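You operate a simulated robot arm through the tools that you are given. There is no shell and no other tool. Be economical: measure what you need, move in short steps, check, and stop when the job is done.

You run a simulated robot arm. Do the job below in one go: nothing can be reset, and whatever is moved stays where it is left.

Task
Even up the test rig: about 2 seconds out and about 2 seconds back.
Fine: air on and left on; set both flow knobs and prove them by a test run.

It is judged by the outcome, as a careful person would: the job done as asked, and still so three seconds after it is handed in. It fails if anything else is knocked over, pushed out of place, dropped, spilled or broken.

Robot
A 7-joint arm with a two-finger parallel gripper, fixed in place. Base frame: the origin is at the foot of the arm, x ahead of it, y to its left, z up; the work surface is at about z = 0. Units: mm, degrees, N and s.
With the tool pointing down near the work surface it reaches from about 220 to 580 mm from the base axis. Its first joint turns from -66.0 to 66.0 degrees. Payload 2.5 kg.
Tool frame: the origin (TCP) lies between the finger pads and is the grasp point; the fingertips stand 23 mm ahead of it; z points along the fingers, y is the line along which they close. The gripper opens to 94 mm. The fingers are 38 mm wide and 10 mm thick; the gripper's body (54 by 96 mm) begins 39 mm behind the TCP.
Orientation is that of the tool frame in the base frame, as [roll, pitch, yaw] about the fixed x, y, z axes, in that order (R = Rz(yaw) Ry(pitch) Rx(roll)). With the fingers straight down and closing along the base's y, the tool's x points along the base's -x, its y along +y and its z along -z.

Tools
- The arm moves only by the tool send_rows. Its argument "moves" is a list of rows, each a list of 7 numbers: the closure in counts, from 0 (fully open) to 255 (shut), then the shift along the tool's x, y, z in units of 25 mm (1.0 is 25 mm), then the turn, a rotation vector about the tool's x, y, z in units of 5 degrees (1.0 is 5 degrees). In form: [[grip, dx, dy, dz, wx, wy, wz], ...]. A call has 1 to 20 rows; each row shifts and turns the commanded pose from where the row before left it, along the tool's axes as they then stand. A call with a number of a shift or a turn outside -1 to 1 is refused whole. A row lasts 0.2 s, in which the tool goes at most 50 mm and 8.6 degrees; a call with a longer step from one row to the next is refused whole, and so is a gripper value outside its range. A pose out of reach is approached as far as the arm can. The call stops where the force on the tool passes 90 N (or 10 N more than at its start, if that is more) or the arm is blocked; 0.2 s more then pass. The fingers move at their own pace (about 108 mm/s each) and stop on an object; they squeeze with about 41 N. The grip force told is the motor's: it shows also when the fingers shut on nothing. Time passes only in rows, and 0.2 s behind the last, so rows that do not move let the fingers close. It gives the time, the measured TCP pose, the force on the tool (base axes), the opening and the grip force at its end, in the units of the frame above (readings bear some noise), with the torque about the TCP (base axes, N m) and any sound that the robot's microphone picked up, and new pictures: "show" is both (left out), scene, wrist or none.
- Cameras (640 x 400 px; columns grow to the right, rows downward): "scene" is fixed at [98.3, -391.5, 563.7]; the picture's right is [0.95, -0.31, 0.00], its down [-0.12, -0.37, -0.92] and it looks along [0.29, 0.87, -0.39] (base axes); focal length 327 px, centre (320, 200). "wrist" rides on the gripper at [86, 16, -74] in the tool frame; the picture's right is [-0.18, 0.98, 0.00], its down [-0.58, -0.11, -0.81] and it looks along [-0.79, -0.15, 0.59] (tool axes); focal length 243 px, centre (320, 200).
- locate(camera, pixels): for up to 12 pixels [column, row] of the newest picture of that camera ("zoom" is the newest enlarged one), the place [x, y, z] in the base frame of the surface seen there, good to about 2 mm. It takes no simulated time.
- enlarge(camera, box): a new picture of the part [left, top, right, bottom] of that camera's present view, enlarged. It takes no simulated time.
- close_job(): hands the job in; it is judged then, once.

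Work in short steps. Measure before you move; look again where a grasp or a placing could have gone wrong, and mend it. You have 80 turns and 200 pictures in all, those below and enlarged ones among them. Open the gripper and draw the arm clear of the work before you hand the job in, unless the task says otherwise; then end with one line.

The tools are called after "Emit:" as name(argument=value, ...) on one line, values as JSON. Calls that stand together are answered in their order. send_rows: Moves the arm, as the interface text tells. Its arguments: {"type":"object","properties":{"moves":{"type":"array"},"show":{"type":"string","enum":["both","scene","wrist","none"]}},"required":["moves"]} The other tools are called the same way: locate (camera, pixels) gives the place of the surface under pixels of a picture; enlarge (camera, box) takes an enlarged picture of a part of a camera's view; close_job () hands the job in.

At the start:

```text
time: 0.0
tool_pos: [348.4, -3.8, 402.1]
orientation: [180.0, 0.0, -180.0]
ft_force: [-0.9, -0.4, -0.5]
ft_torque: [-0.02, 0.01, 0.01]
grip_width: 94.0
gripper_force: 0.2
```

scene: 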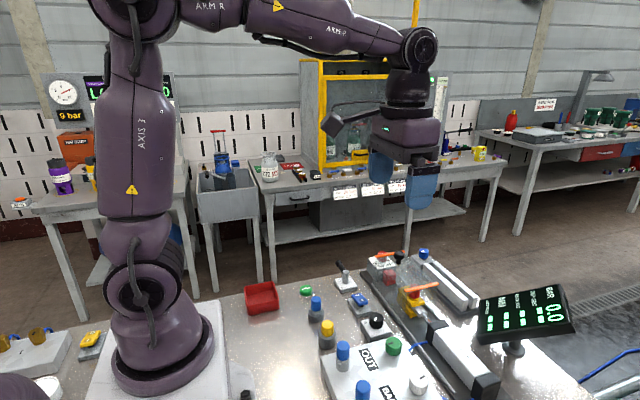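
wrist: 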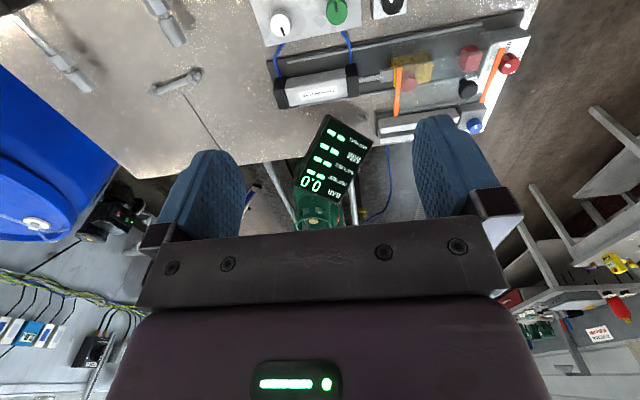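

The scene shows a pneumatic rig around (400,330) with OUT/BACK labels, knobs and a display at (520,310). I enlarge it to read details.

Emit:
enlarge(camera="scene", box=[290, 240, 480, 400])

Emit:
enlarge(camera="scene", box=[460, 270, 600, 360])

Emit:
enlarge(camera="wrist", box=[240, 0, 540, 230])

Emit:
enlarge(camera="scene", box=[0, 60, 190, 210])

```text
2.50 times, centred on (385, 320) of scene
```

zoom: 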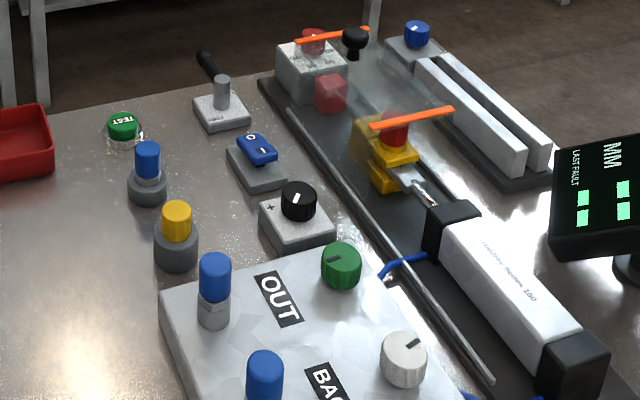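

```text
4.44 times, centred on (530, 315) of scene
```

zoom: 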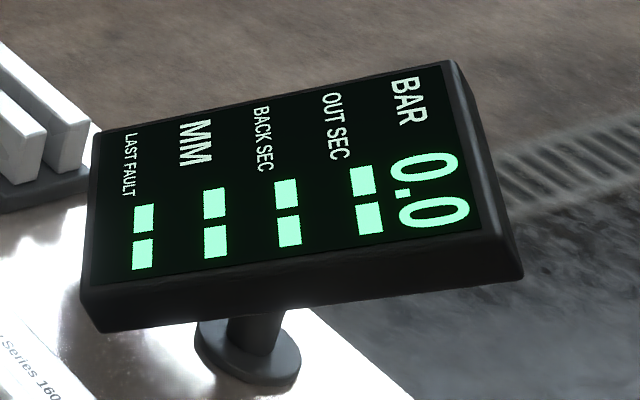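

```text
1.74 times, centred on (390, 115) of wrist
```

zoom: 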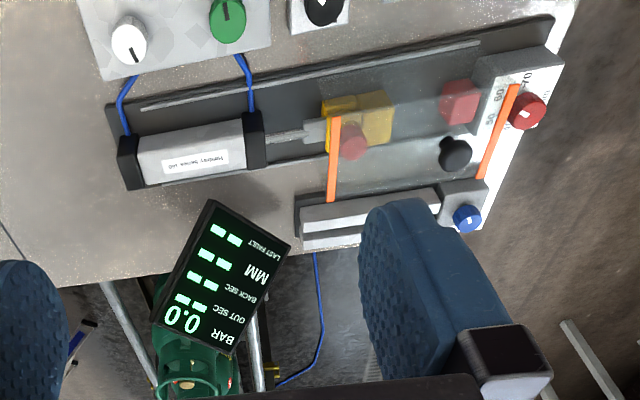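

```text
2.67 times, centred on (95, 135) of scene
```

zoom: 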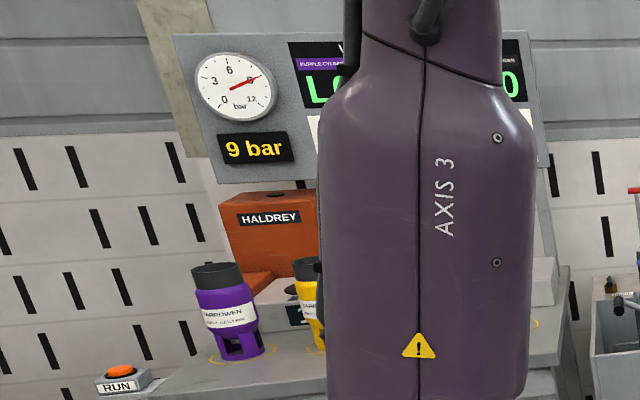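

I enlarge the control area more sharply and locate the parts in the scene.

Emit:
enlarge(camera="scene", box=[295, 330, 440, 400])

Emit:
enlarge(camera="scene", box=[300, 255, 400, 345])

Emit:
enlarge(camera="scene", box=[360, 240, 460, 310])

Emit:
locate(camera="scene", pixels=[[306, 290], [316, 302], [327, 326], [343, 348], [363, 388], [361, 299], [376, 319], [394, 344], [417, 381], [346, 277], [340, 266], [350, 287]])

Emit:
locate(camera="wrist", pixels=[[281, 24], [337, 12], [392, 3], [409, 75], [468, 92], [509, 65], [475, 126], [397, 92], [495, 75], [315, 90], [470, 60], [420, 128]])

```text
4.41 times, centred on (368, 365) of scene
```

zoom: 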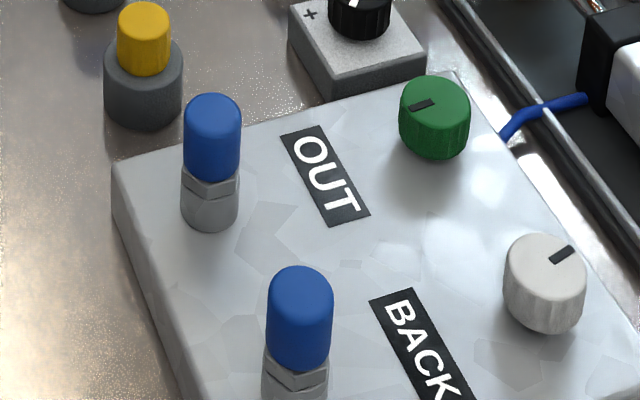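

```text
4.44 times, centred on (350, 300) of scene
```

zoom: 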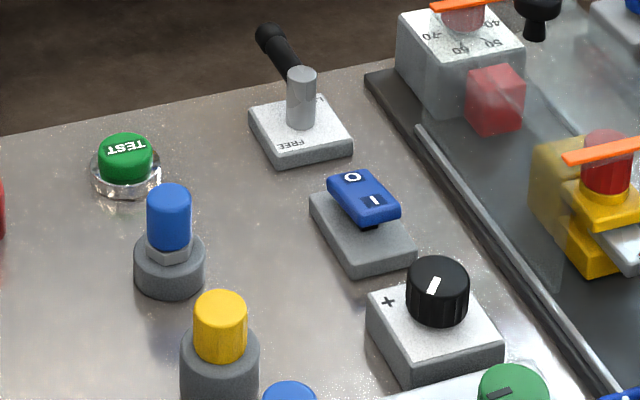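

```text
5.71 times, centred on (410, 275) of scene
```

zoom: 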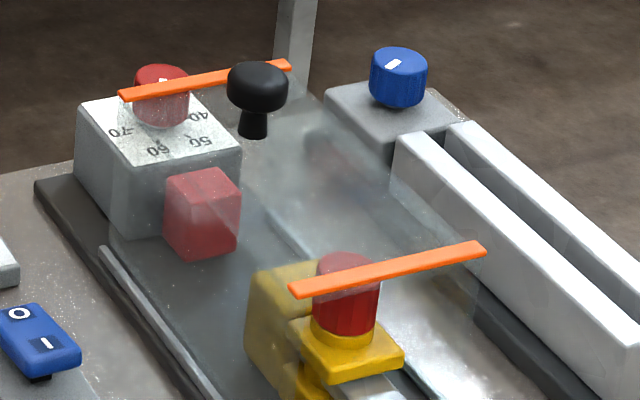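

```text
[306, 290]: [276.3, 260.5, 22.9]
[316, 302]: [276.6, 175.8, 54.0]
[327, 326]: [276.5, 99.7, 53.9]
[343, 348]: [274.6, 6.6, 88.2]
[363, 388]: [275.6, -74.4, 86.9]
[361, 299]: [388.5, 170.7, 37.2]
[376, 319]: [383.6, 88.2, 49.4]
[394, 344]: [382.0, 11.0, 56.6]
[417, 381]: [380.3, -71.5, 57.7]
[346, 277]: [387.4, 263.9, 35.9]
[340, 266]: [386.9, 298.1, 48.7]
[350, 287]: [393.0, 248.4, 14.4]
```

```text
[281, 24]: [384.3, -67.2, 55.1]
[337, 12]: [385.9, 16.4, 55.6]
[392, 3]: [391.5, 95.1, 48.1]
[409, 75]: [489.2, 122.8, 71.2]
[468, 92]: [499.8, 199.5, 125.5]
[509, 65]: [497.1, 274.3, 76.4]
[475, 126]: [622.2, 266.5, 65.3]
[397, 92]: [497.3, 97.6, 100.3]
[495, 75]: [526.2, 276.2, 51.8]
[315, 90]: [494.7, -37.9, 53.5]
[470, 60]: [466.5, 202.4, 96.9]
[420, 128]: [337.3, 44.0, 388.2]
```

The controls are in a row at x≈275 and x≈385, with flow knobs at (382,11) and (380,-71). I move the wrist camera closer for a better look at labels.

Emit:
send_rows(moves=[[0, 1, 1, 0.5, 0, 0, 0], [0, 1, 1, 0.5, 0, 0, 0], [0, 1, 1, 0.5, 0, 0, 0], [0, 1, 1, 0.5, 0, 0, 0], [0, 0, 0, 0, 0, 0, 0]], show="both")

```text
time: 1.2
tool_pos: [245.6, 95.7, 352.5]
orientation: [179.9, 0.0, -179.9]
ft_force: [0.3, -0.1, 0.0]
ft_torque: [-0.02, 0.0, 0.02]
grip_width: 94.2
gripper_force: 0.1
```

scene: 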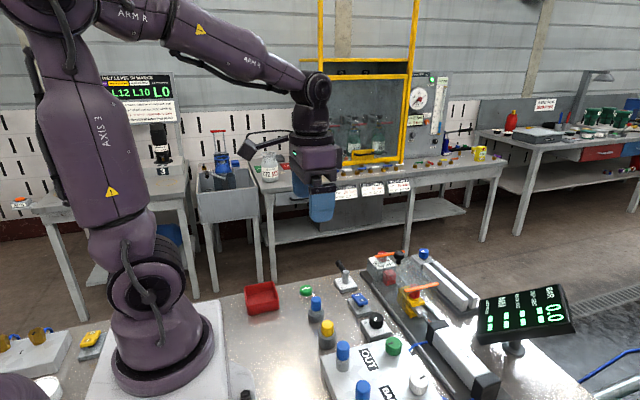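
wrist: 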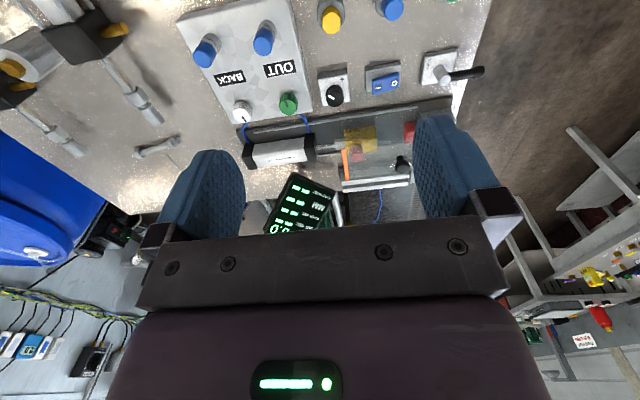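

The wrist picture now shows the whole control panel; I enlarge its parts.

Emit:
enlarge(camera="wrist", box=[300, 0, 500, 120])

Emit:
enlarge(camera="wrist", box=[170, 0, 330, 130])

Emit:
enlarge(camera="wrist", box=[230, 100, 430, 240])

Emit:
enlarge(camera="scene", box=[80, 60, 190, 170])

Emit:
enlarge(camera="scene", box=[395, 70, 455, 150])

```text
3.20 times, centred on (400, 60) of wrist
```

zoom: 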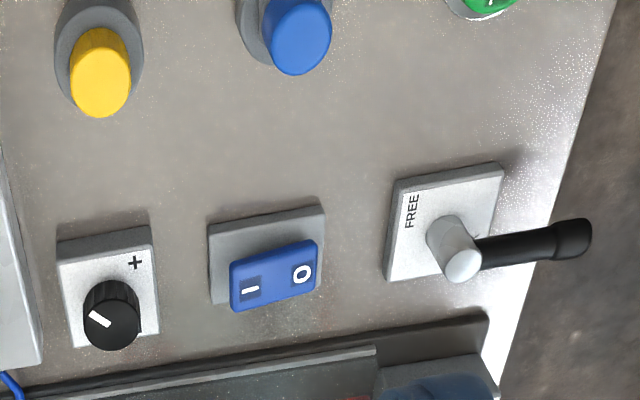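

```text
3.08 times, centred on (250, 65) of wrist
```

zoom: 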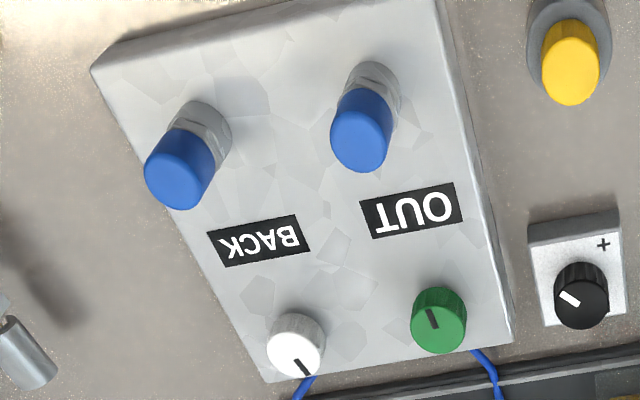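

```text
2.86 times, centred on (330, 170) of wrist
```

zoom: 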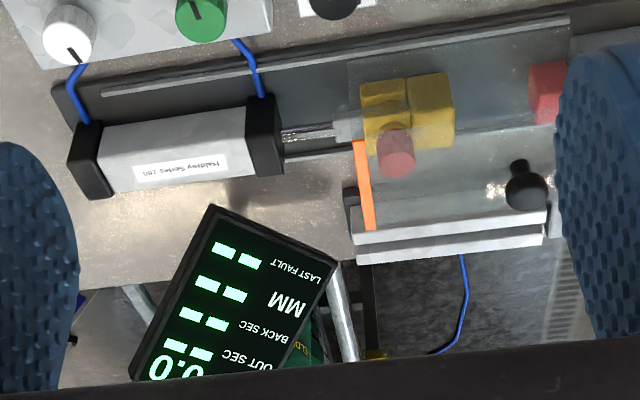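

```text
3.64 times, centred on (135, 115) of scene
```

zoom: 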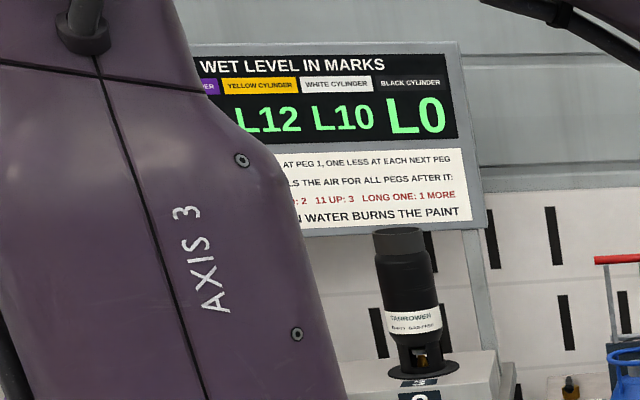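

```text
5.00 times, centred on (425, 110) of scene
```

zoom: 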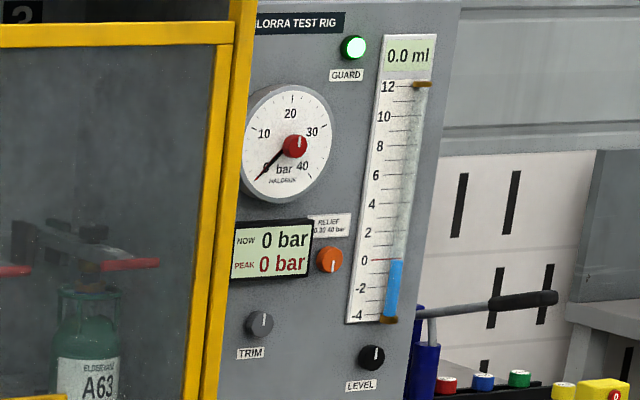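

Zoom seems sharp, so I enlarge smaller pieces: the lever, rocker, posts and guard.

Emit:
enlarge(camera="wrist", box=[405, 40, 495, 100])

Emit:
enlarge(camera="scene", box=[325, 258, 375, 315])

Emit:
enlarge(camera="scene", box=[300, 280, 345, 355])

Emit:
enlarge(camera="wrist", box=[310, 60, 410, 120])

Emit:
enlarge(camera="wrist", box=[310, 110, 430, 200])

```text
6.67 times, centred on (450, 70) of wrist
```

zoom: 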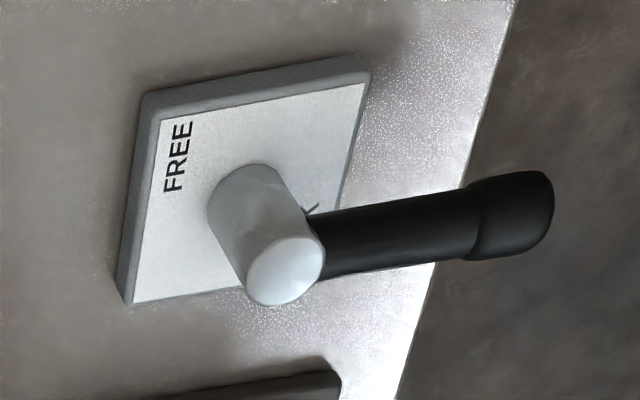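

```text
7.02 times, centred on (350, 286) of scene
```

zoom: 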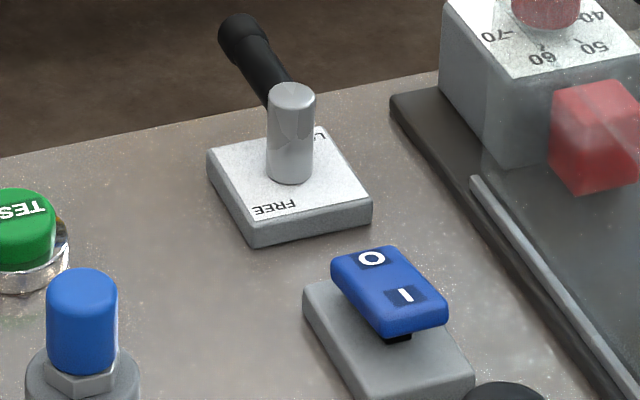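

```text
5.33 times, centred on (322, 318) of scene
```

zoom: 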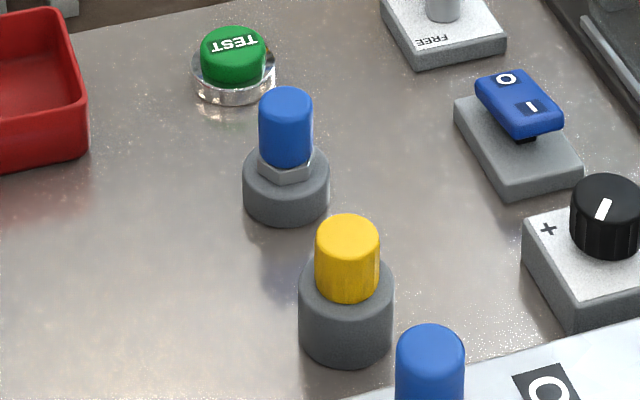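

```text
6.40 times, centred on (360, 90) of wrist
```

zoom: 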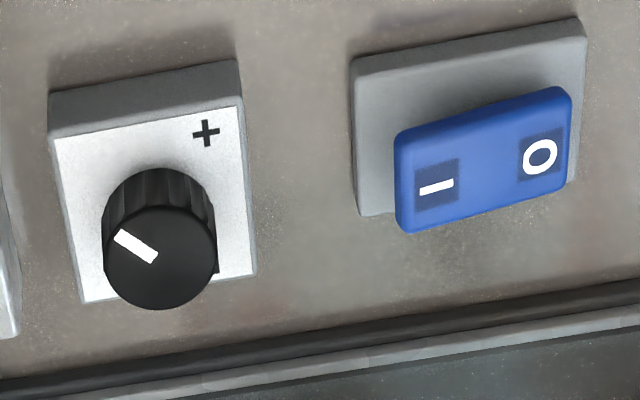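

```text
4.44 times, centred on (370, 155) of wrist
```

zoom: 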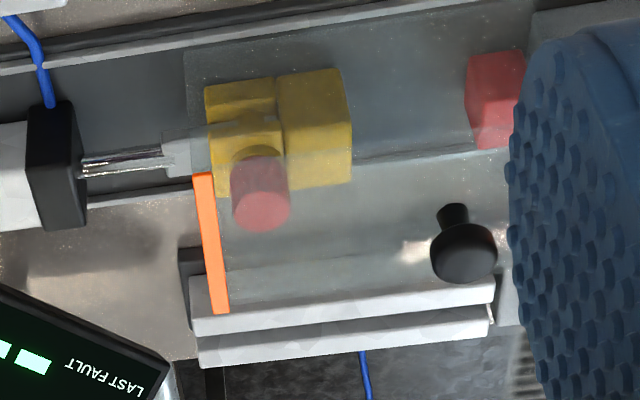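

The lever appears to stand at LOCK (FREE opposite); the rocker is at O with its I end raised. I measure the rocker, lever and knobs.

Emit:
locate(camera="wrist", pixels=[[378, 88], [394, 84], [371, 76], [376, 94], [336, 96], [288, 104], [242, 112], [445, 78], [460, 74], [482, 71], [455, 52], [345, 75]])

Emit:
locate(camera="scene", pixels=[[364, 301], [357, 295], [364, 308], [372, 318], [346, 275], [337, 264], [394, 340], [417, 377], [306, 289], [423, 252], [387, 254], [414, 289]])

```text
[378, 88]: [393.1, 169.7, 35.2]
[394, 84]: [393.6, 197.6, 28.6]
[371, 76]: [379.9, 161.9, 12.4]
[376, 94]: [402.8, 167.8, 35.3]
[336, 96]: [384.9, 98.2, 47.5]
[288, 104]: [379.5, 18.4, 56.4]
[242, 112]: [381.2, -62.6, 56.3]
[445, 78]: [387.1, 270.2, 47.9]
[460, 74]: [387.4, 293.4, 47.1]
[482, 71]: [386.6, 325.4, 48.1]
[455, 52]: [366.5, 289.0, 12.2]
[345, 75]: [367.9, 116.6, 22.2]
```

```text
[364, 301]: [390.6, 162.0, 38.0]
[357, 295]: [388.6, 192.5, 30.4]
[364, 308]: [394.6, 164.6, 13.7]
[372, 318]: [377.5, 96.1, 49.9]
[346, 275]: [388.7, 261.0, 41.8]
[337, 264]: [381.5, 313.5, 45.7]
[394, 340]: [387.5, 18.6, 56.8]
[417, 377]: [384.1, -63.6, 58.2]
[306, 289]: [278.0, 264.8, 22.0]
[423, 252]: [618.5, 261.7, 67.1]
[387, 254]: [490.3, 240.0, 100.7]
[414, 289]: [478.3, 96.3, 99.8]
```

I close the fingers and go above the rocker's I end at (390,160).

Emit:
send_rows(moves=[[255, -0.963, 0.429, 0, 0, 0, 0], [255, -0.963, 0.429, 0.9, 0, 0, 0], [255, -0.963, 0.429, 0.9, 0, 0, 0], [255, -0.963, 0.429, 0.9, 0, 0, 0], [255, -0.963, 0.429, 0.9, 0, 0, 0], [255, -0.963, 0.429, 0.9, 0, 0, 0], [255, 0, 0, 1, 0, 0, 0], [255, 0, 0, 1, 0, 0, 0], [255, 0, 0, 1, 0, 0, 0], [255, 0, 0, 1, 0, 0, 0], [255, 0, 0, 1, 0, 0, 0], [255, 0, 0, 1, 0, 0, 0], [255, 0, 0, 0.5, 0, 0, 0], [255, 0, 0, 0, 0, 0, 0]], show="both")

```text
time: 4.2
tool_pos: [391.8, 160.7, 77.2]
orientation: [-179.9, -0.1, 179.9]
ft_force: [-1.0, 0.0, 0.5]
ft_torque: [0.03, -0.03, -0.01]
grip_width: 0.0
gripper_force: 40.8
```

scene: 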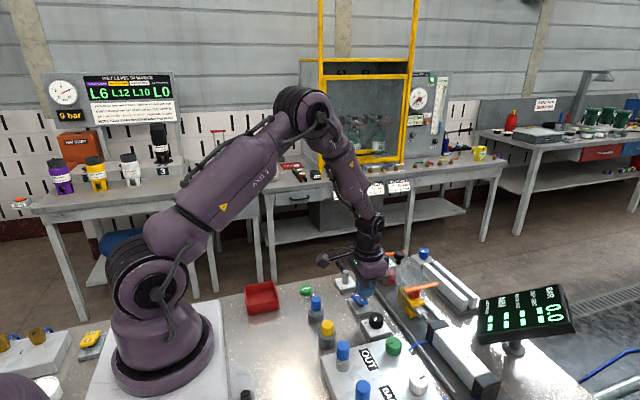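
wrist: 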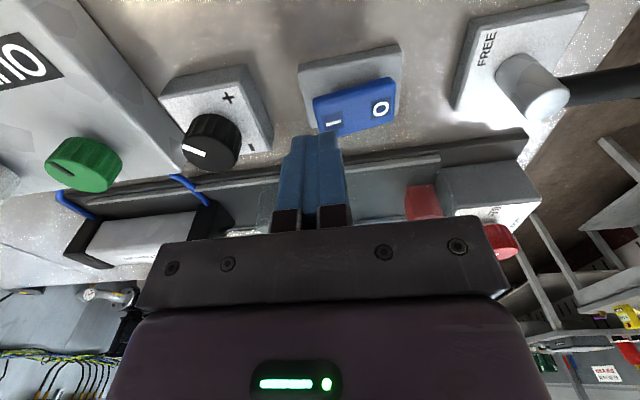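

Fingers are above the I end (tips z≈54, rocker top ≈38). I press down in small steps and come back up.

Emit:
send_rows(moves=[[255, 0, 0, 0.4, 0, 0, 0], [255, 0, 0, 0.2, 0, 0, 0], [255, 0, 0, 0.15, 0, 0, 0], [255, 0, 0, 0.15, 0, 0, 0], [255, 0, 0, 0.1, 0, 0, 0], [255, 0, 0, 0, 0, 0, 0]], show="scene")

```text
time: 5.6
tool_pos: [392.3, 160.8, 53.1]
orientation: [179.9, 0.0, -179.9]
ft_force: [-5.9, -3.0, 16.5]
ft_torque: [0.08, 0.21, 0.07]
grip_width: 0.0
gripper_force: 40.9
```

scene: 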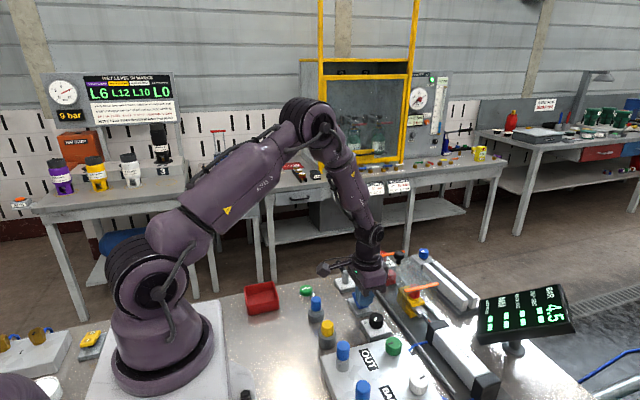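

The display now reads about 4.5 bar: air is on. I lift straight up and look at the display and rig.

Emit:
send_rows(moves=[[255, 0, 0, -1, 0, 0, 0], [255, 0, 0, -1, 0, 0, 0], [255, 0, 0, -1, 0, 0, 0], [255, 0, 0, -1, 0, 0, 0], [255, 1, 0, -1, 0, 0, 0], [255, 1, 0, -0.5, 0, 0, 0], [255, 1, 0, 0, 0, 0, 0], [255, 0, 0, 0, 0, 0, 0]], show="both")

Emit:
enlarge(camera="scene", box=[460, 270, 600, 360])

Emit:
enlarge(camera="scene", box=[295, 240, 495, 400])

```text
time: 7.4
tool_pos: [317.5, 161.2, 191.7]
orientation: [-180.0, 0.0, -179.9]
ft_force: [0.1, 0.5, -1.4]
ft_torque: [0.0, 0.0, -0.03]
grip_width: 0.0
gripper_force: 40.9
```

scene: 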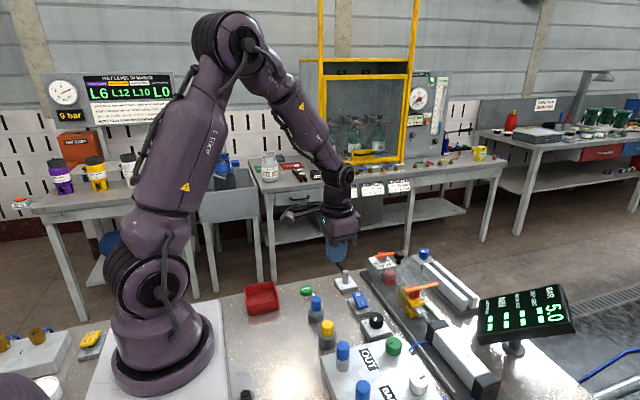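
wrist: 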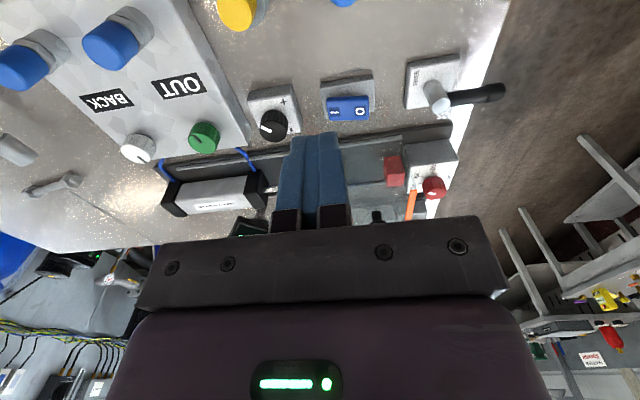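

```text
4.44 times, centred on (530, 315) of scene
```

zoom: 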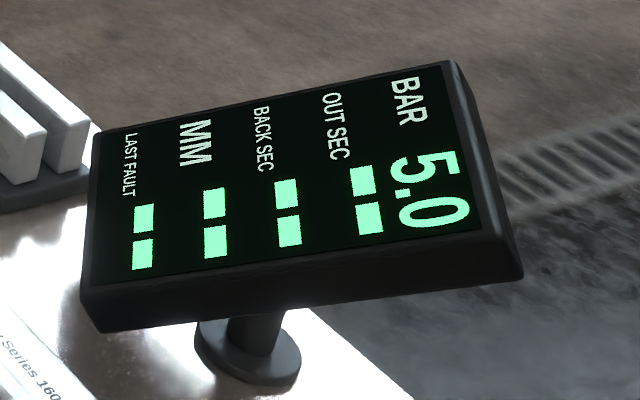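

```text
2.50 times, centred on (395, 320) of scene
```

zoom: 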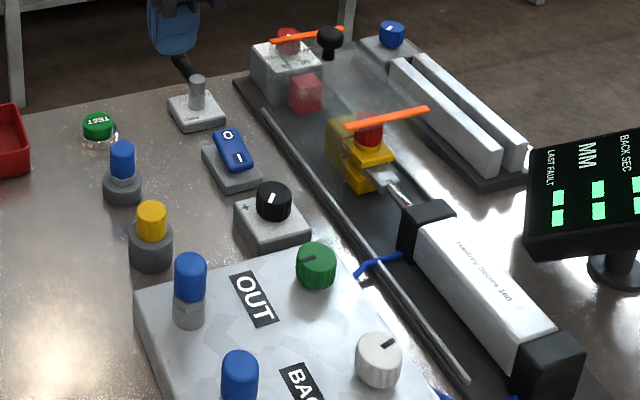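

Pressure 5.0 bar. Before a run, I check the carriage, the orange blades and guard closely for obstacles.

Emit:
enlarge(camera="scene", box=[385, 265, 450, 320])

Emit:
enlarge(camera="scene", box=[360, 240, 430, 290])

Emit:
locate(camera="scene", pixels=[[405, 292], [437, 284], [379, 256], [401, 251], [408, 302], [400, 310], [300, 291], [312, 291], [306, 296], [306, 288], [278, 292], [245, 305]])

```text
7.27 times, centred on (418, 292) of scene
```

zoom: 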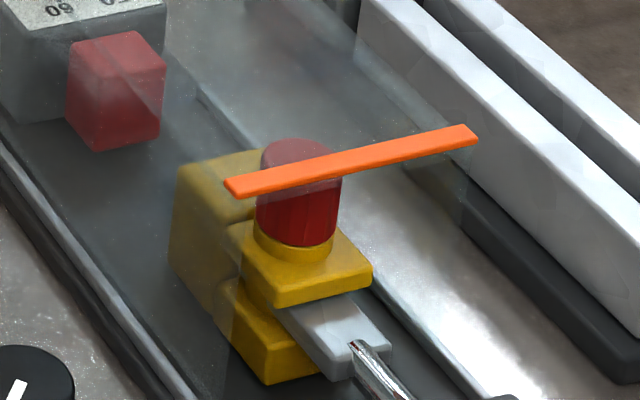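

```text
8.00 times, centred on (395, 265) of scene
```

zoom: 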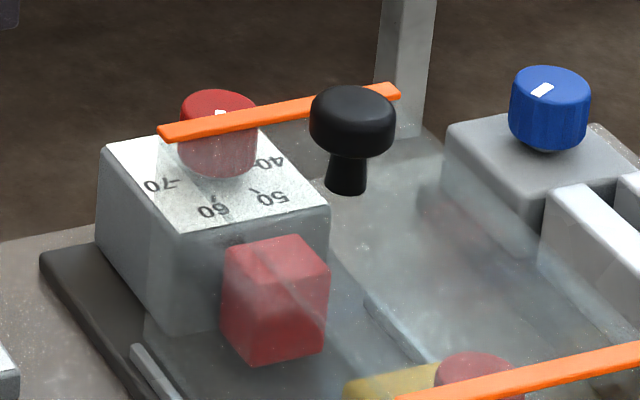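

```text
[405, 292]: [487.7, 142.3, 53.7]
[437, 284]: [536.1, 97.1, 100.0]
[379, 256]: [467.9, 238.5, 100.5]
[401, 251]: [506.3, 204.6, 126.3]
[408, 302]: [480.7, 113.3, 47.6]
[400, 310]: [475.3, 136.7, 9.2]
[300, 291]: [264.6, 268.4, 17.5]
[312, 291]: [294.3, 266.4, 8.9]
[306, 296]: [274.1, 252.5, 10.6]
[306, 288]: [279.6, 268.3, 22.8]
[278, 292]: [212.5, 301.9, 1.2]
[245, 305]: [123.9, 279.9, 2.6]
```

The guard is closed over the carriage (orange strips are its edges at z≈100). I go to the TEST button at (278,263) for a baseline run, stopping just above it.

Emit:
send_rows(moves=[[255, 0.32, 0.82, 0, 0, 0, 0], [255, 0.32, 0.82, 0.5, 0, 0, 0], [255, 0.32, 0.82, 0.9, 0, 0, 0], [255, 0.32, 0.82, 1, 0, 0, 0], [255, 0.32, 0.82, 1, 0, 0, 0], [255, 0, 0, 1, 0, 0, 0], [255, 0, 0, 1, 0, 0, 0], [255, 0, 0, 0, 0, 0, 0]], show="both")

Emit:
enlarge(camera="wrist", box=[220, 60, 420, 200])

```text
time: 9.2
tool_pos: [276.9, 264.1, 53.0]
orientation: [-180.0, 0.0, -180.0]
ft_force: [-0.1, 0.2, -1.2]
ft_torque: [0.01, 0.0, -0.01]
grip_width: 0.1
gripper_force: 40.5
```

scene: 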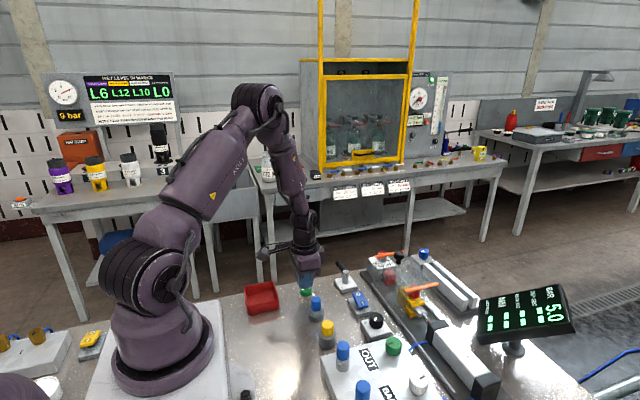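
wrist: 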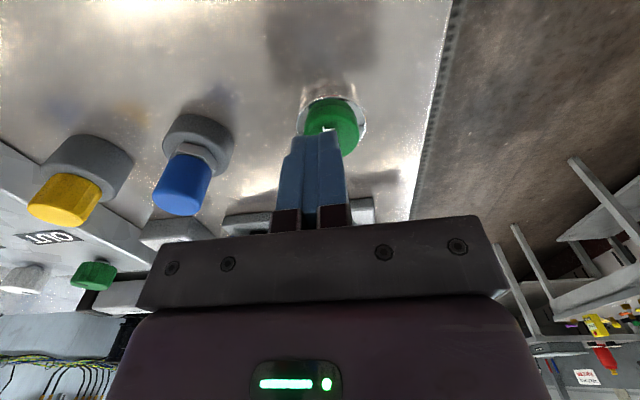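

```text
2.86 times, centred on (320, 130) of wrist
```

zoom: 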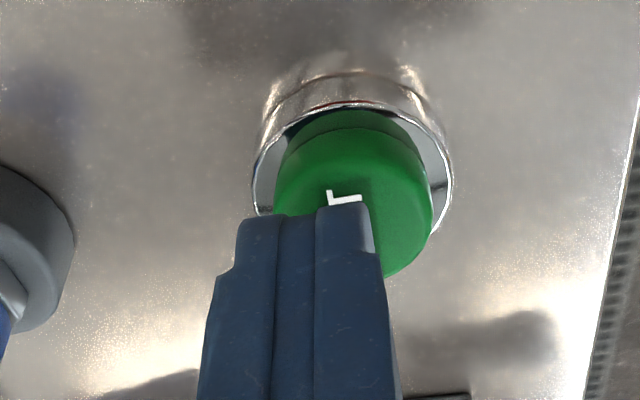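

I press the button gently and lift off.

Emit:
send_rows(moves=[[255, 0, 0.1, 0.25, 0, 0, 0], [255, 0, 0, 0.15, 0, 0, 0], [255, 0, 0, 0.1, 0, 0, 0], [255, 0, 0, -0.5, 0, 0, 0], [255, 0, 0, -0.5, 0, 0, 0]], show="scene")

Emit:
enlarge(camera="scene", box=[360, 240, 600, 400])

```text
time: 10.4
tool_pos: [275.6, 267.5, 66.5]
orientation: [-179.9, 0.0, -179.9]
ft_force: [-0.2, -0.4, -0.2]
ft_torque: [0.03, -0.02, 0.0]
grip_width: 0.0
gripper_force: 41.5
```

scene: 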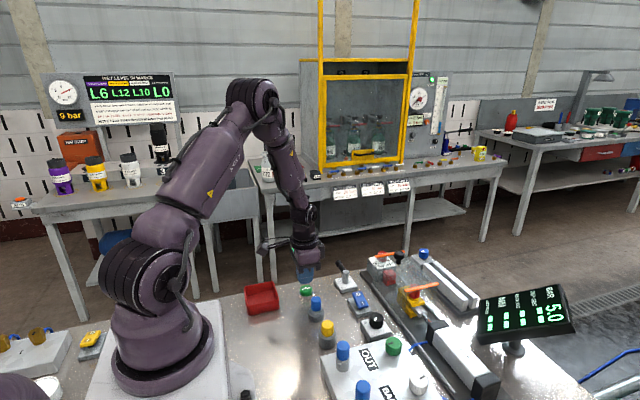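

```text
2.50 times, centred on (480, 320) of scene
```

zoom: 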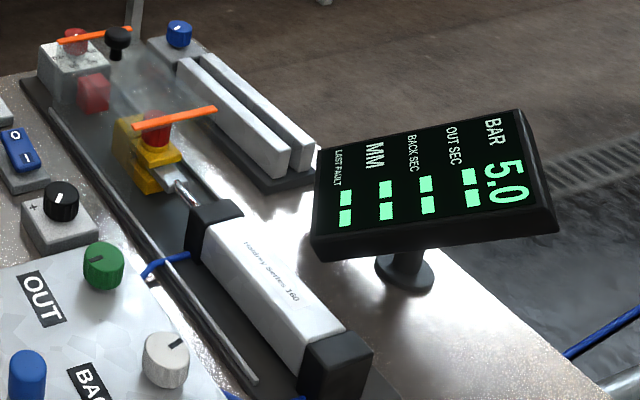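

No motion yet; the press went to about 5 mm below the top. I press again, deeper, watching force.

Emit:
send_rows(moves=[[255, 0, 0, 0.5, 0, 0, 0], [255, 0, 0, 0.5, 0, 0, 0], [255, 0, 0, 0.15, 0, 0, 0], [255, 0, 0, 0.1, 0, 0, 0], [255, 0, 0, 0, 0, 0, 0]], show="scene")

Emit:
enlarge(camera="scene", box=[360, 240, 600, 400])

```text
time: 11.6
tool_pos: [278.0, 266.1, 36.4]
orientation: [180.0, -0.1, -179.8]
ft_force: [-19.1, -7.9, 47.3]
ft_torque: [-0.18, 0.22, -0.08]
grip_width: 0.0
gripper_force: 40.7
heard: click
```

scene: 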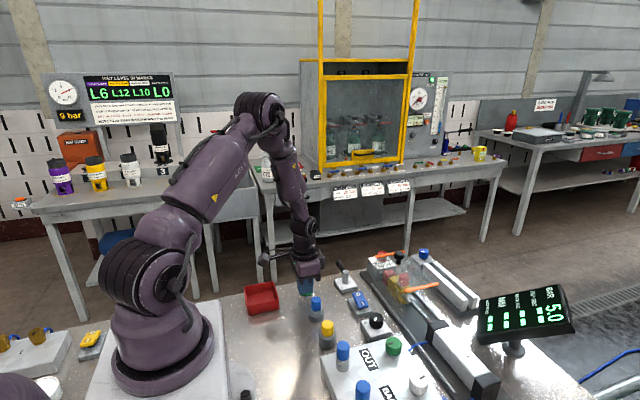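

```text
2.50 times, centred on (480, 320) of scene
```

zoom: 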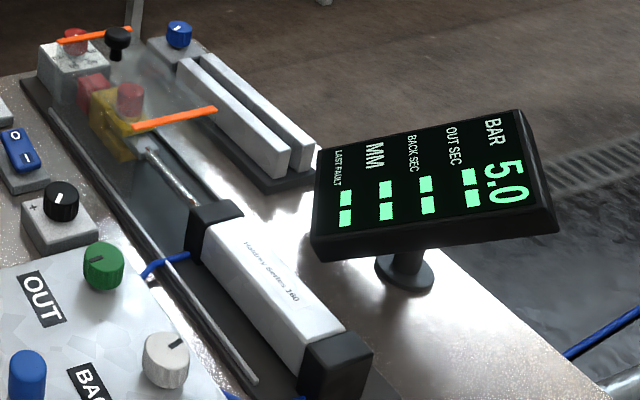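

It clicked and the carriage has run out quickly. I lift and wait for the return stroke.

Emit:
send_rows(moves=[[255, 0, 0, -0.5, 0, 0, 0], [255, 0, 0, -1, 0, 0, 0], [255, 0, 0, -1, 0, 0, 0], [255, 0, 0, -1, 0, 0, 0], [255, 0, 0, 0, 0, 0, 0], [255, 0, 0, 0, 0, 0, 0], [255, 0, 0, 0, 0, 0, 0], [255, 0, 0, 0, 0, 0, 0], [255, 0, 0, 0, 0, 0, 0], [255, 0, 0, 0, 0, 0, 0], [255, 0, 0, 0, 0, 0, 0], [255, 0, 0, 0, 0, 0, 0], [255, 0, 0, 0, 0, 0, 0], [255, 0, 0, 0, 0, 0, 0], [255, 0, 0, 0, 0, 0, 0]], show="scene")

Emit:
enlarge(camera="scene", box=[360, 240, 600, 400])

```text
time: 14.8
tool_pos: [275.6, 266.0, 121.0]
orientation: [180.0, 0.0, 180.0]
ft_force: [-0.7, -0.3, -0.1]
ft_torque: [-0.01, -0.01, 0.0]
grip_width: 0.0
gripper_force: 41.2
```

scene: 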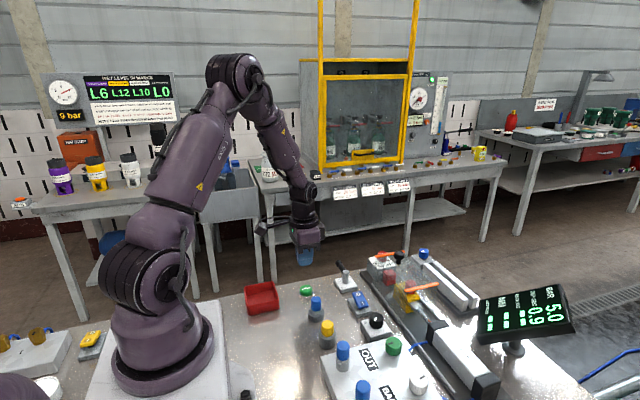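

```text
2.50 times, centred on (480, 320) of scene
```

zoom: 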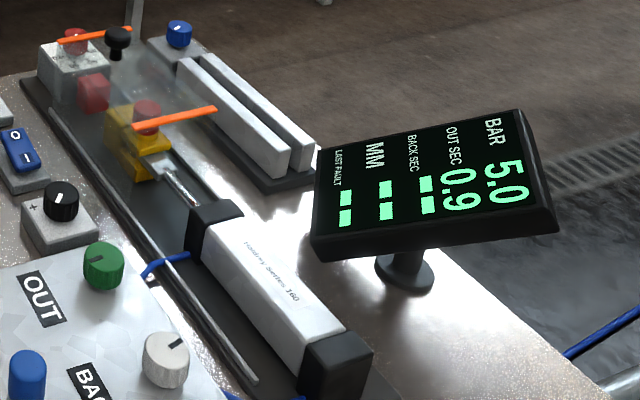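

Out took 0.9 s; the return is slow. I move toward the OUT knob while waiting, fingers high.

Emit:
send_rows(moves=[[255, 0, -1, -1, 0, 0, 0], [255, -0.5, -1, -1, 0, 0, 0], [200, -0.5, -1, 0, 0, 0, 0], [100, -0.5, -1, 0, 0, 0, 0], [60, -0.5, -1, 0, 0, 0, 0], [60, -0.5, -1, 0, 0, 0, 0], [60, -0.5, -1, 0, 0, 0, 0], [60, -0.5, -1, 0, 0, 0, 0], [60, -0.3, -1, 0, 0, 0, 0], [60, 0, -1, 0, 0, 0, 0], [60, 0, 0, 0, 0, 0, 0], [60, 0, 0, 0, 0, 0, 0], [60, 0, 0, 0, 0, 0, 0], [60, 0, 0, 0, 0, 0, 0], [60, 0, 0, 0, 0, 0, 0]], show="both")

Emit:
enlarge(camera="scene", box=[360, 240, 600, 400])

```text
time: 18.0
tool_pos: [371.8, 17.8, 173.6]
orientation: [-179.9, -0.1, -180.0]
ft_force: [-0.4, 0.2, 0.5]
ft_torque: [0.0, 0.0, -0.02]
grip_width: 71.9
gripper_force: 0.0
```

scene: 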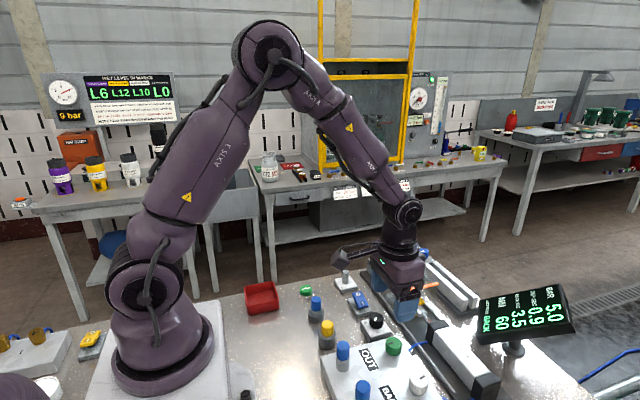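
wrist: 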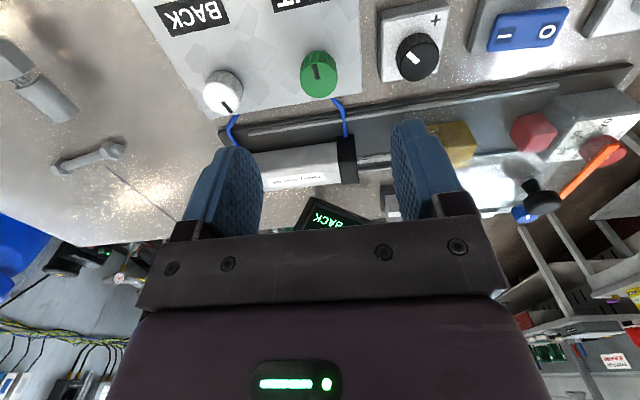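

```text
2.50 times, centred on (480, 320) of scene
```

zoom: 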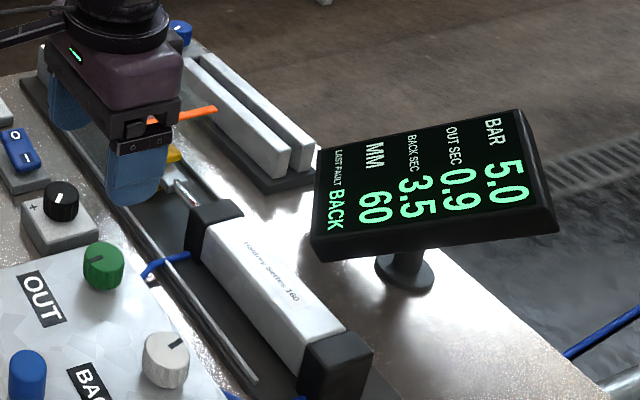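

Baseline: OUT 0.9 s, BACK 3.5 s, 60 mm, last fault BACK. So OUT must be slowed, BACK sped up. I measure the knobs precisely.

Emit:
enlarge(camera="wrist", box=[190, 30, 350, 130])

Emit:
locate(camera="wrist", pixels=[[317, 72], [308, 72], [327, 72], [317, 64], [317, 80], [226, 97], [217, 98], [235, 96], [226, 90], [226, 105], [280, 60], [270, 90]])

```text
4.00 times, centred on (270, 80) of wrist
```

zoom: 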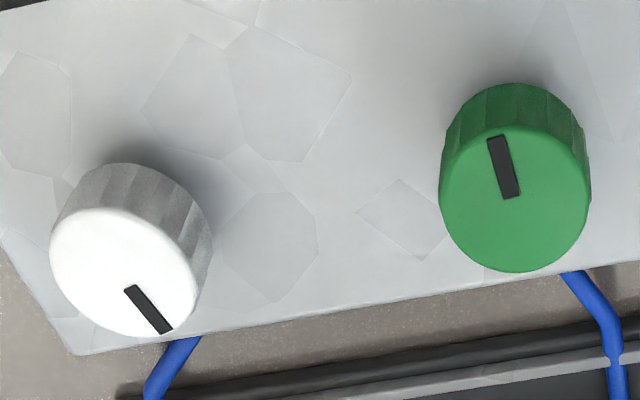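

```text
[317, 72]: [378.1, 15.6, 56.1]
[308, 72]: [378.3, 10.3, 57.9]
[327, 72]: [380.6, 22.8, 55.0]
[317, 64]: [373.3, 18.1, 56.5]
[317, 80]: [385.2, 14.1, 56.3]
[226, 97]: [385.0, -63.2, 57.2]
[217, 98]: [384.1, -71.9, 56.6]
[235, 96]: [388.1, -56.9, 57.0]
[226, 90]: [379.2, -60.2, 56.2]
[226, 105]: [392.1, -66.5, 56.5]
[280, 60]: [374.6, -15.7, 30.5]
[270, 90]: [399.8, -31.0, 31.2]
```

Knob centres ≈ green (384,14.5), white (384,-67), tops z≈56 on a plate at z≈31. I descend over the green knob with a 50 mm opening.

Emit:
send_rows(moves=[[110, -0.49, -0.13, 0, 0, 0, 0], [110, 0, 0, 1, 0, 0, 0], [110, 0, 0, 1, 0, 0, 0], [110, 0, 0, 0.8, 0, 0, 0], [110, 0, 0, 0, 0, 0, 0]], show="both")

Emit:
enlarge(camera="wrist", box=[200, 40, 440, 200])

```text
time: 19.2
tool_pos: [387.1, 15.2, 102.7]
orientation: [180.0, 0.0, 179.9]
ft_force: [0.1, 0.9, 0.3]
ft_torque: [0.0, 0.01, 0.02]
grip_width: 53.6
gripper_force: 0.0
```

scene: 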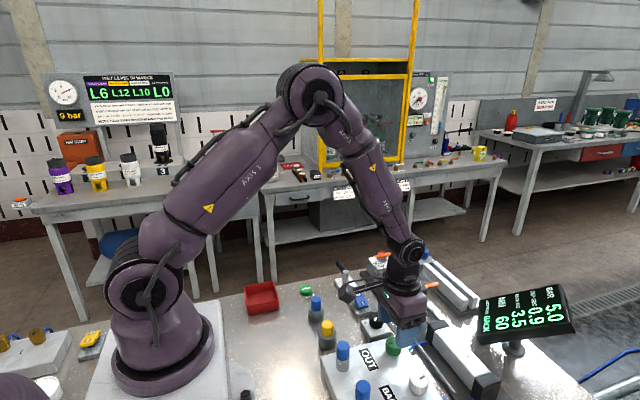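
wrist: 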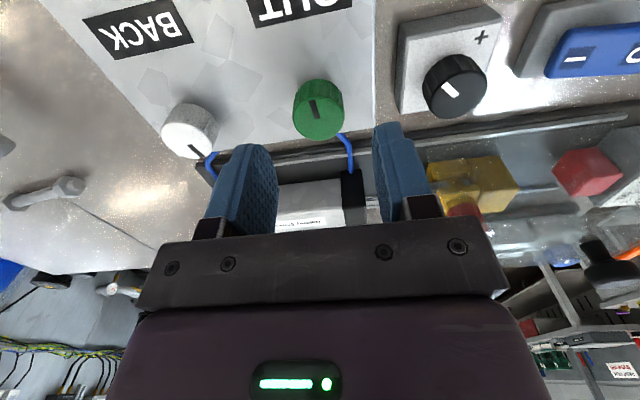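

```text
2.50 times, centred on (320, 120) of wrist
```

zoom: 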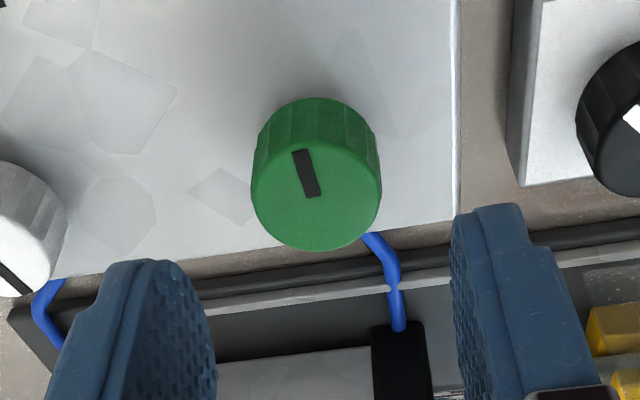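

I check the knob centre via the zoom.

Emit:
locate(camera="zoom", pixels=[[317, 198], [255, 190], [378, 200], [300, 150], [317, 245], [298, 155], [314, 195]])

```text
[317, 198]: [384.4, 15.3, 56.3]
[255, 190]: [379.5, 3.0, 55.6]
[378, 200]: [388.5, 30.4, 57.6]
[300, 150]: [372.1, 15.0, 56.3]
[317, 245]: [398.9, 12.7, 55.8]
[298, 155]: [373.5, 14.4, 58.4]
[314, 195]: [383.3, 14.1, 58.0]
```

Centre (384.5,15.5), pointer along -x. I descend to grip height and close.

Emit:
send_rows(moves=[[110, 0.06, 0.02, 0.8, 0, 0, 0], [110, 0, 0, 0.8, 0, 0, 0], [110, 0, 0, 0, 0, 0, 0], [200, 0, 0, 0, 0, 0, 0], [255, 0, 0, 0, 0, 0, 0], [255, 0, 0, 0, 0, 0, 0]], show="wrist")

```text
time: 20.6
tool_pos: [384.2, 13.6, 61.7]
orientation: [-180.0, -0.1, -179.9]
ft_force: [1.8, 2.8, -6.4]
ft_torque: [-0.44, -0.4, 0.04]
grip_width: 29.4
gripper_force: 45.2
```

wrist: 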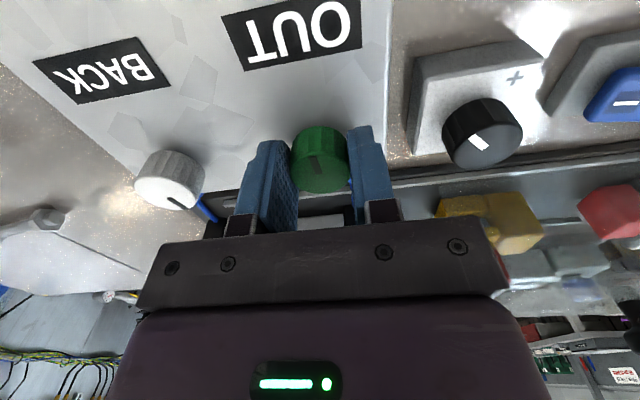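

Gripped at 29 mm. I turn it 40° clockwise (from above) to slow OUT, watching torque.

Emit:
send_rows(moves=[[255, 0, 0, 0, 0, 0, 1], [255, 0, 0, 0, 0, 0, 1], [255, 0, 0, 0, 0, 0, 1], [255, 0, 0, 0, 0, 0, 1]], show="wrist")

Emit:
enlarge(camera="wrist", box=[200, 60, 440, 220])

```text
time: 21.6
tool_pos: [383.3, 15.0, 62.9]
orientation: [180.0, -0.1, 160.1]
ft_force: [11.4, 15.5, -27.5]
ft_torque: [-0.38, -0.63, 0.01]
grip_width: 29.1
gripper_force: 45.2
```

wrist: 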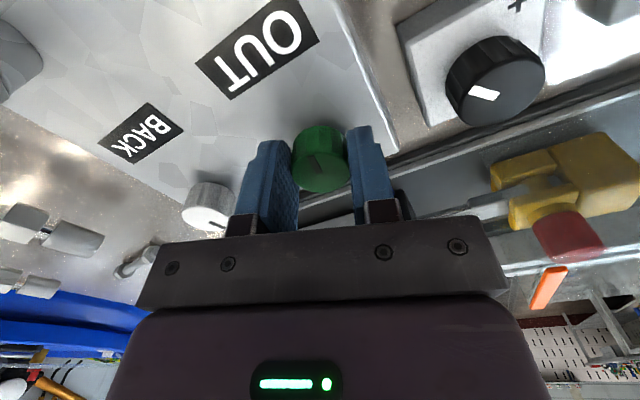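

```text
2.50 times, centred on (320, 140) of wrist
```

zoom: 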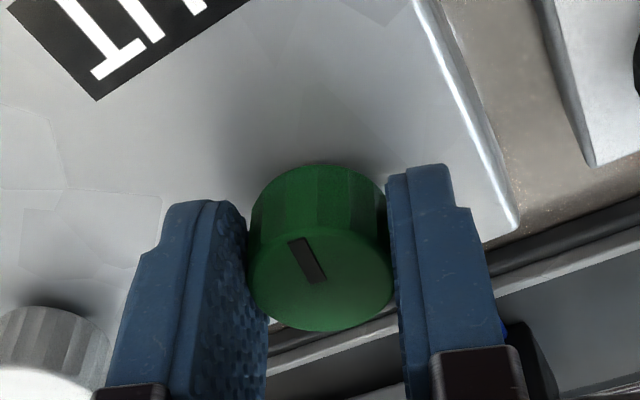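

The knob turns with the fingers, perhaps with slight slip. I continue 15° more and let it settle.

Emit:
send_rows(moves=[[255, 0, 0, 0, 0, 0, 1], [255, 0, 0, 0, 0, 0, 1], [255, 0, 0, 0, 0, 0, 1], [255, 0, 0, 0, 0, 0, 0]], show="wrist")

Emit:
enlarge(camera="wrist", box=[200, 60, 440, 220])

```text
time: 22.6
tool_pos: [381.7, 15.5, 63.6]
orientation: [179.7, 0.0, 145.1]
ft_force: [17.0, 20.3, -17.5]
ft_torque: [0.3, 0.21, 0.05]
grip_width: 28.6
gripper_force: 45.4
```

wrist: 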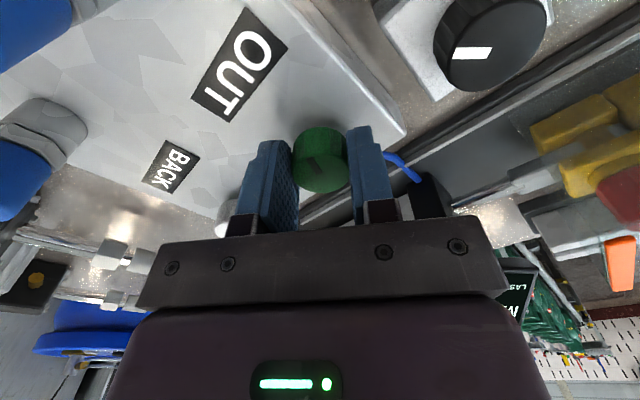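

```text
2.50 times, centred on (320, 140) of wrist
```

zoom: 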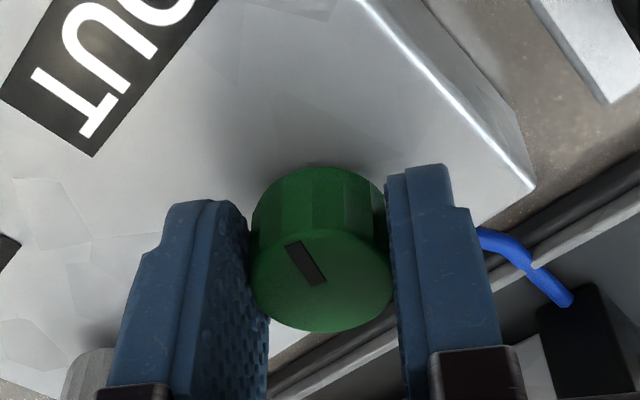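

Knob followed. I release, lift, and turn the wrist back.

Emit:
send_rows(moves=[[110, 0, 0, 0, 0, 0, 0], [110, 0, 0, 0, 0, 0, 0], [110, 0, 0, -0.8, 0, 0, 0], [110, 0, 0, -1, 0, 0, 0], [110, 0, 0, -1, 0, 0, -1], [110, 0, 0, 0, 0, 0, -1], [110, 0, 0, 0, 0, 0, -1], [110, 0, 0, 0, 0, 0, -1], [110, 0, 0, 0, 0, 0, -1], [110, 0, 0, 0, 0, 0, -1], [110, 0, 0, 0, 0, 0, -1], [110, 0, 0, 0, 0, 0, 0]], show="wrist")

Emit:
enlarge(camera="wrist", box=[180, 20, 380, 150])

```text
time: 25.2
tool_pos: [383.4, 14.7, 133.1]
orientation: [-180.0, -0.1, -180.0]
ft_force: [-0.6, -0.6, -0.1]
ft_torque: [0.0, 0.03, -0.02]
grip_width: 53.5
gripper_force: 0.0
```

wrist: 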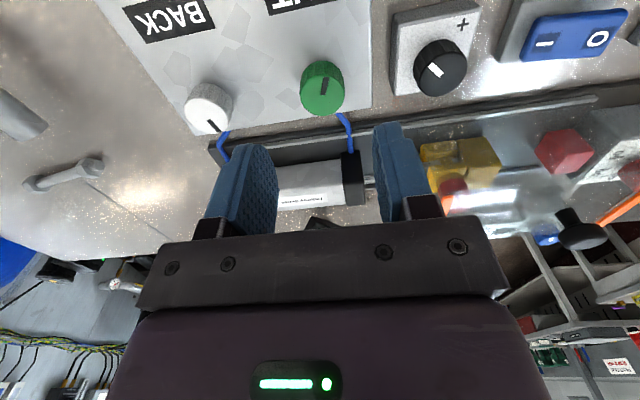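

```text
3.08 times, centred on (280, 85) of wrist
```

zoom: 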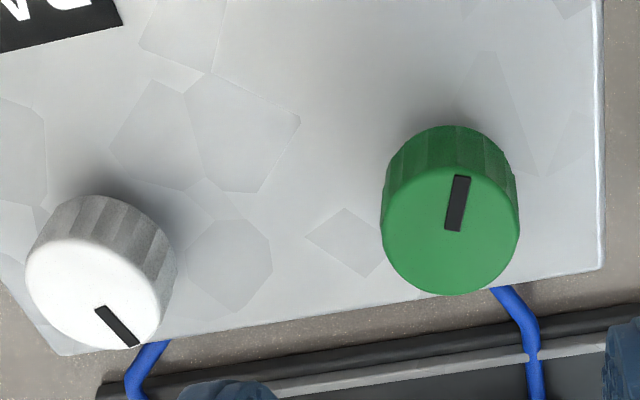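

Emit:
locate(camera="zoom", pixels=[[462, 178], [453, 228], [451, 226], [101, 311], [134, 344], [95, 275], [30, 265], [150, 290]])

```text
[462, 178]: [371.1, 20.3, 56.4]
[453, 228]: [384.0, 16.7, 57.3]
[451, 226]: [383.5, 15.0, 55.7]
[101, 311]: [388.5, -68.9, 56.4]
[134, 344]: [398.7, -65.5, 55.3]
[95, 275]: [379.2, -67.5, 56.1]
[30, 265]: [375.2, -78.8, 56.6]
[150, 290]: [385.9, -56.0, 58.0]
```

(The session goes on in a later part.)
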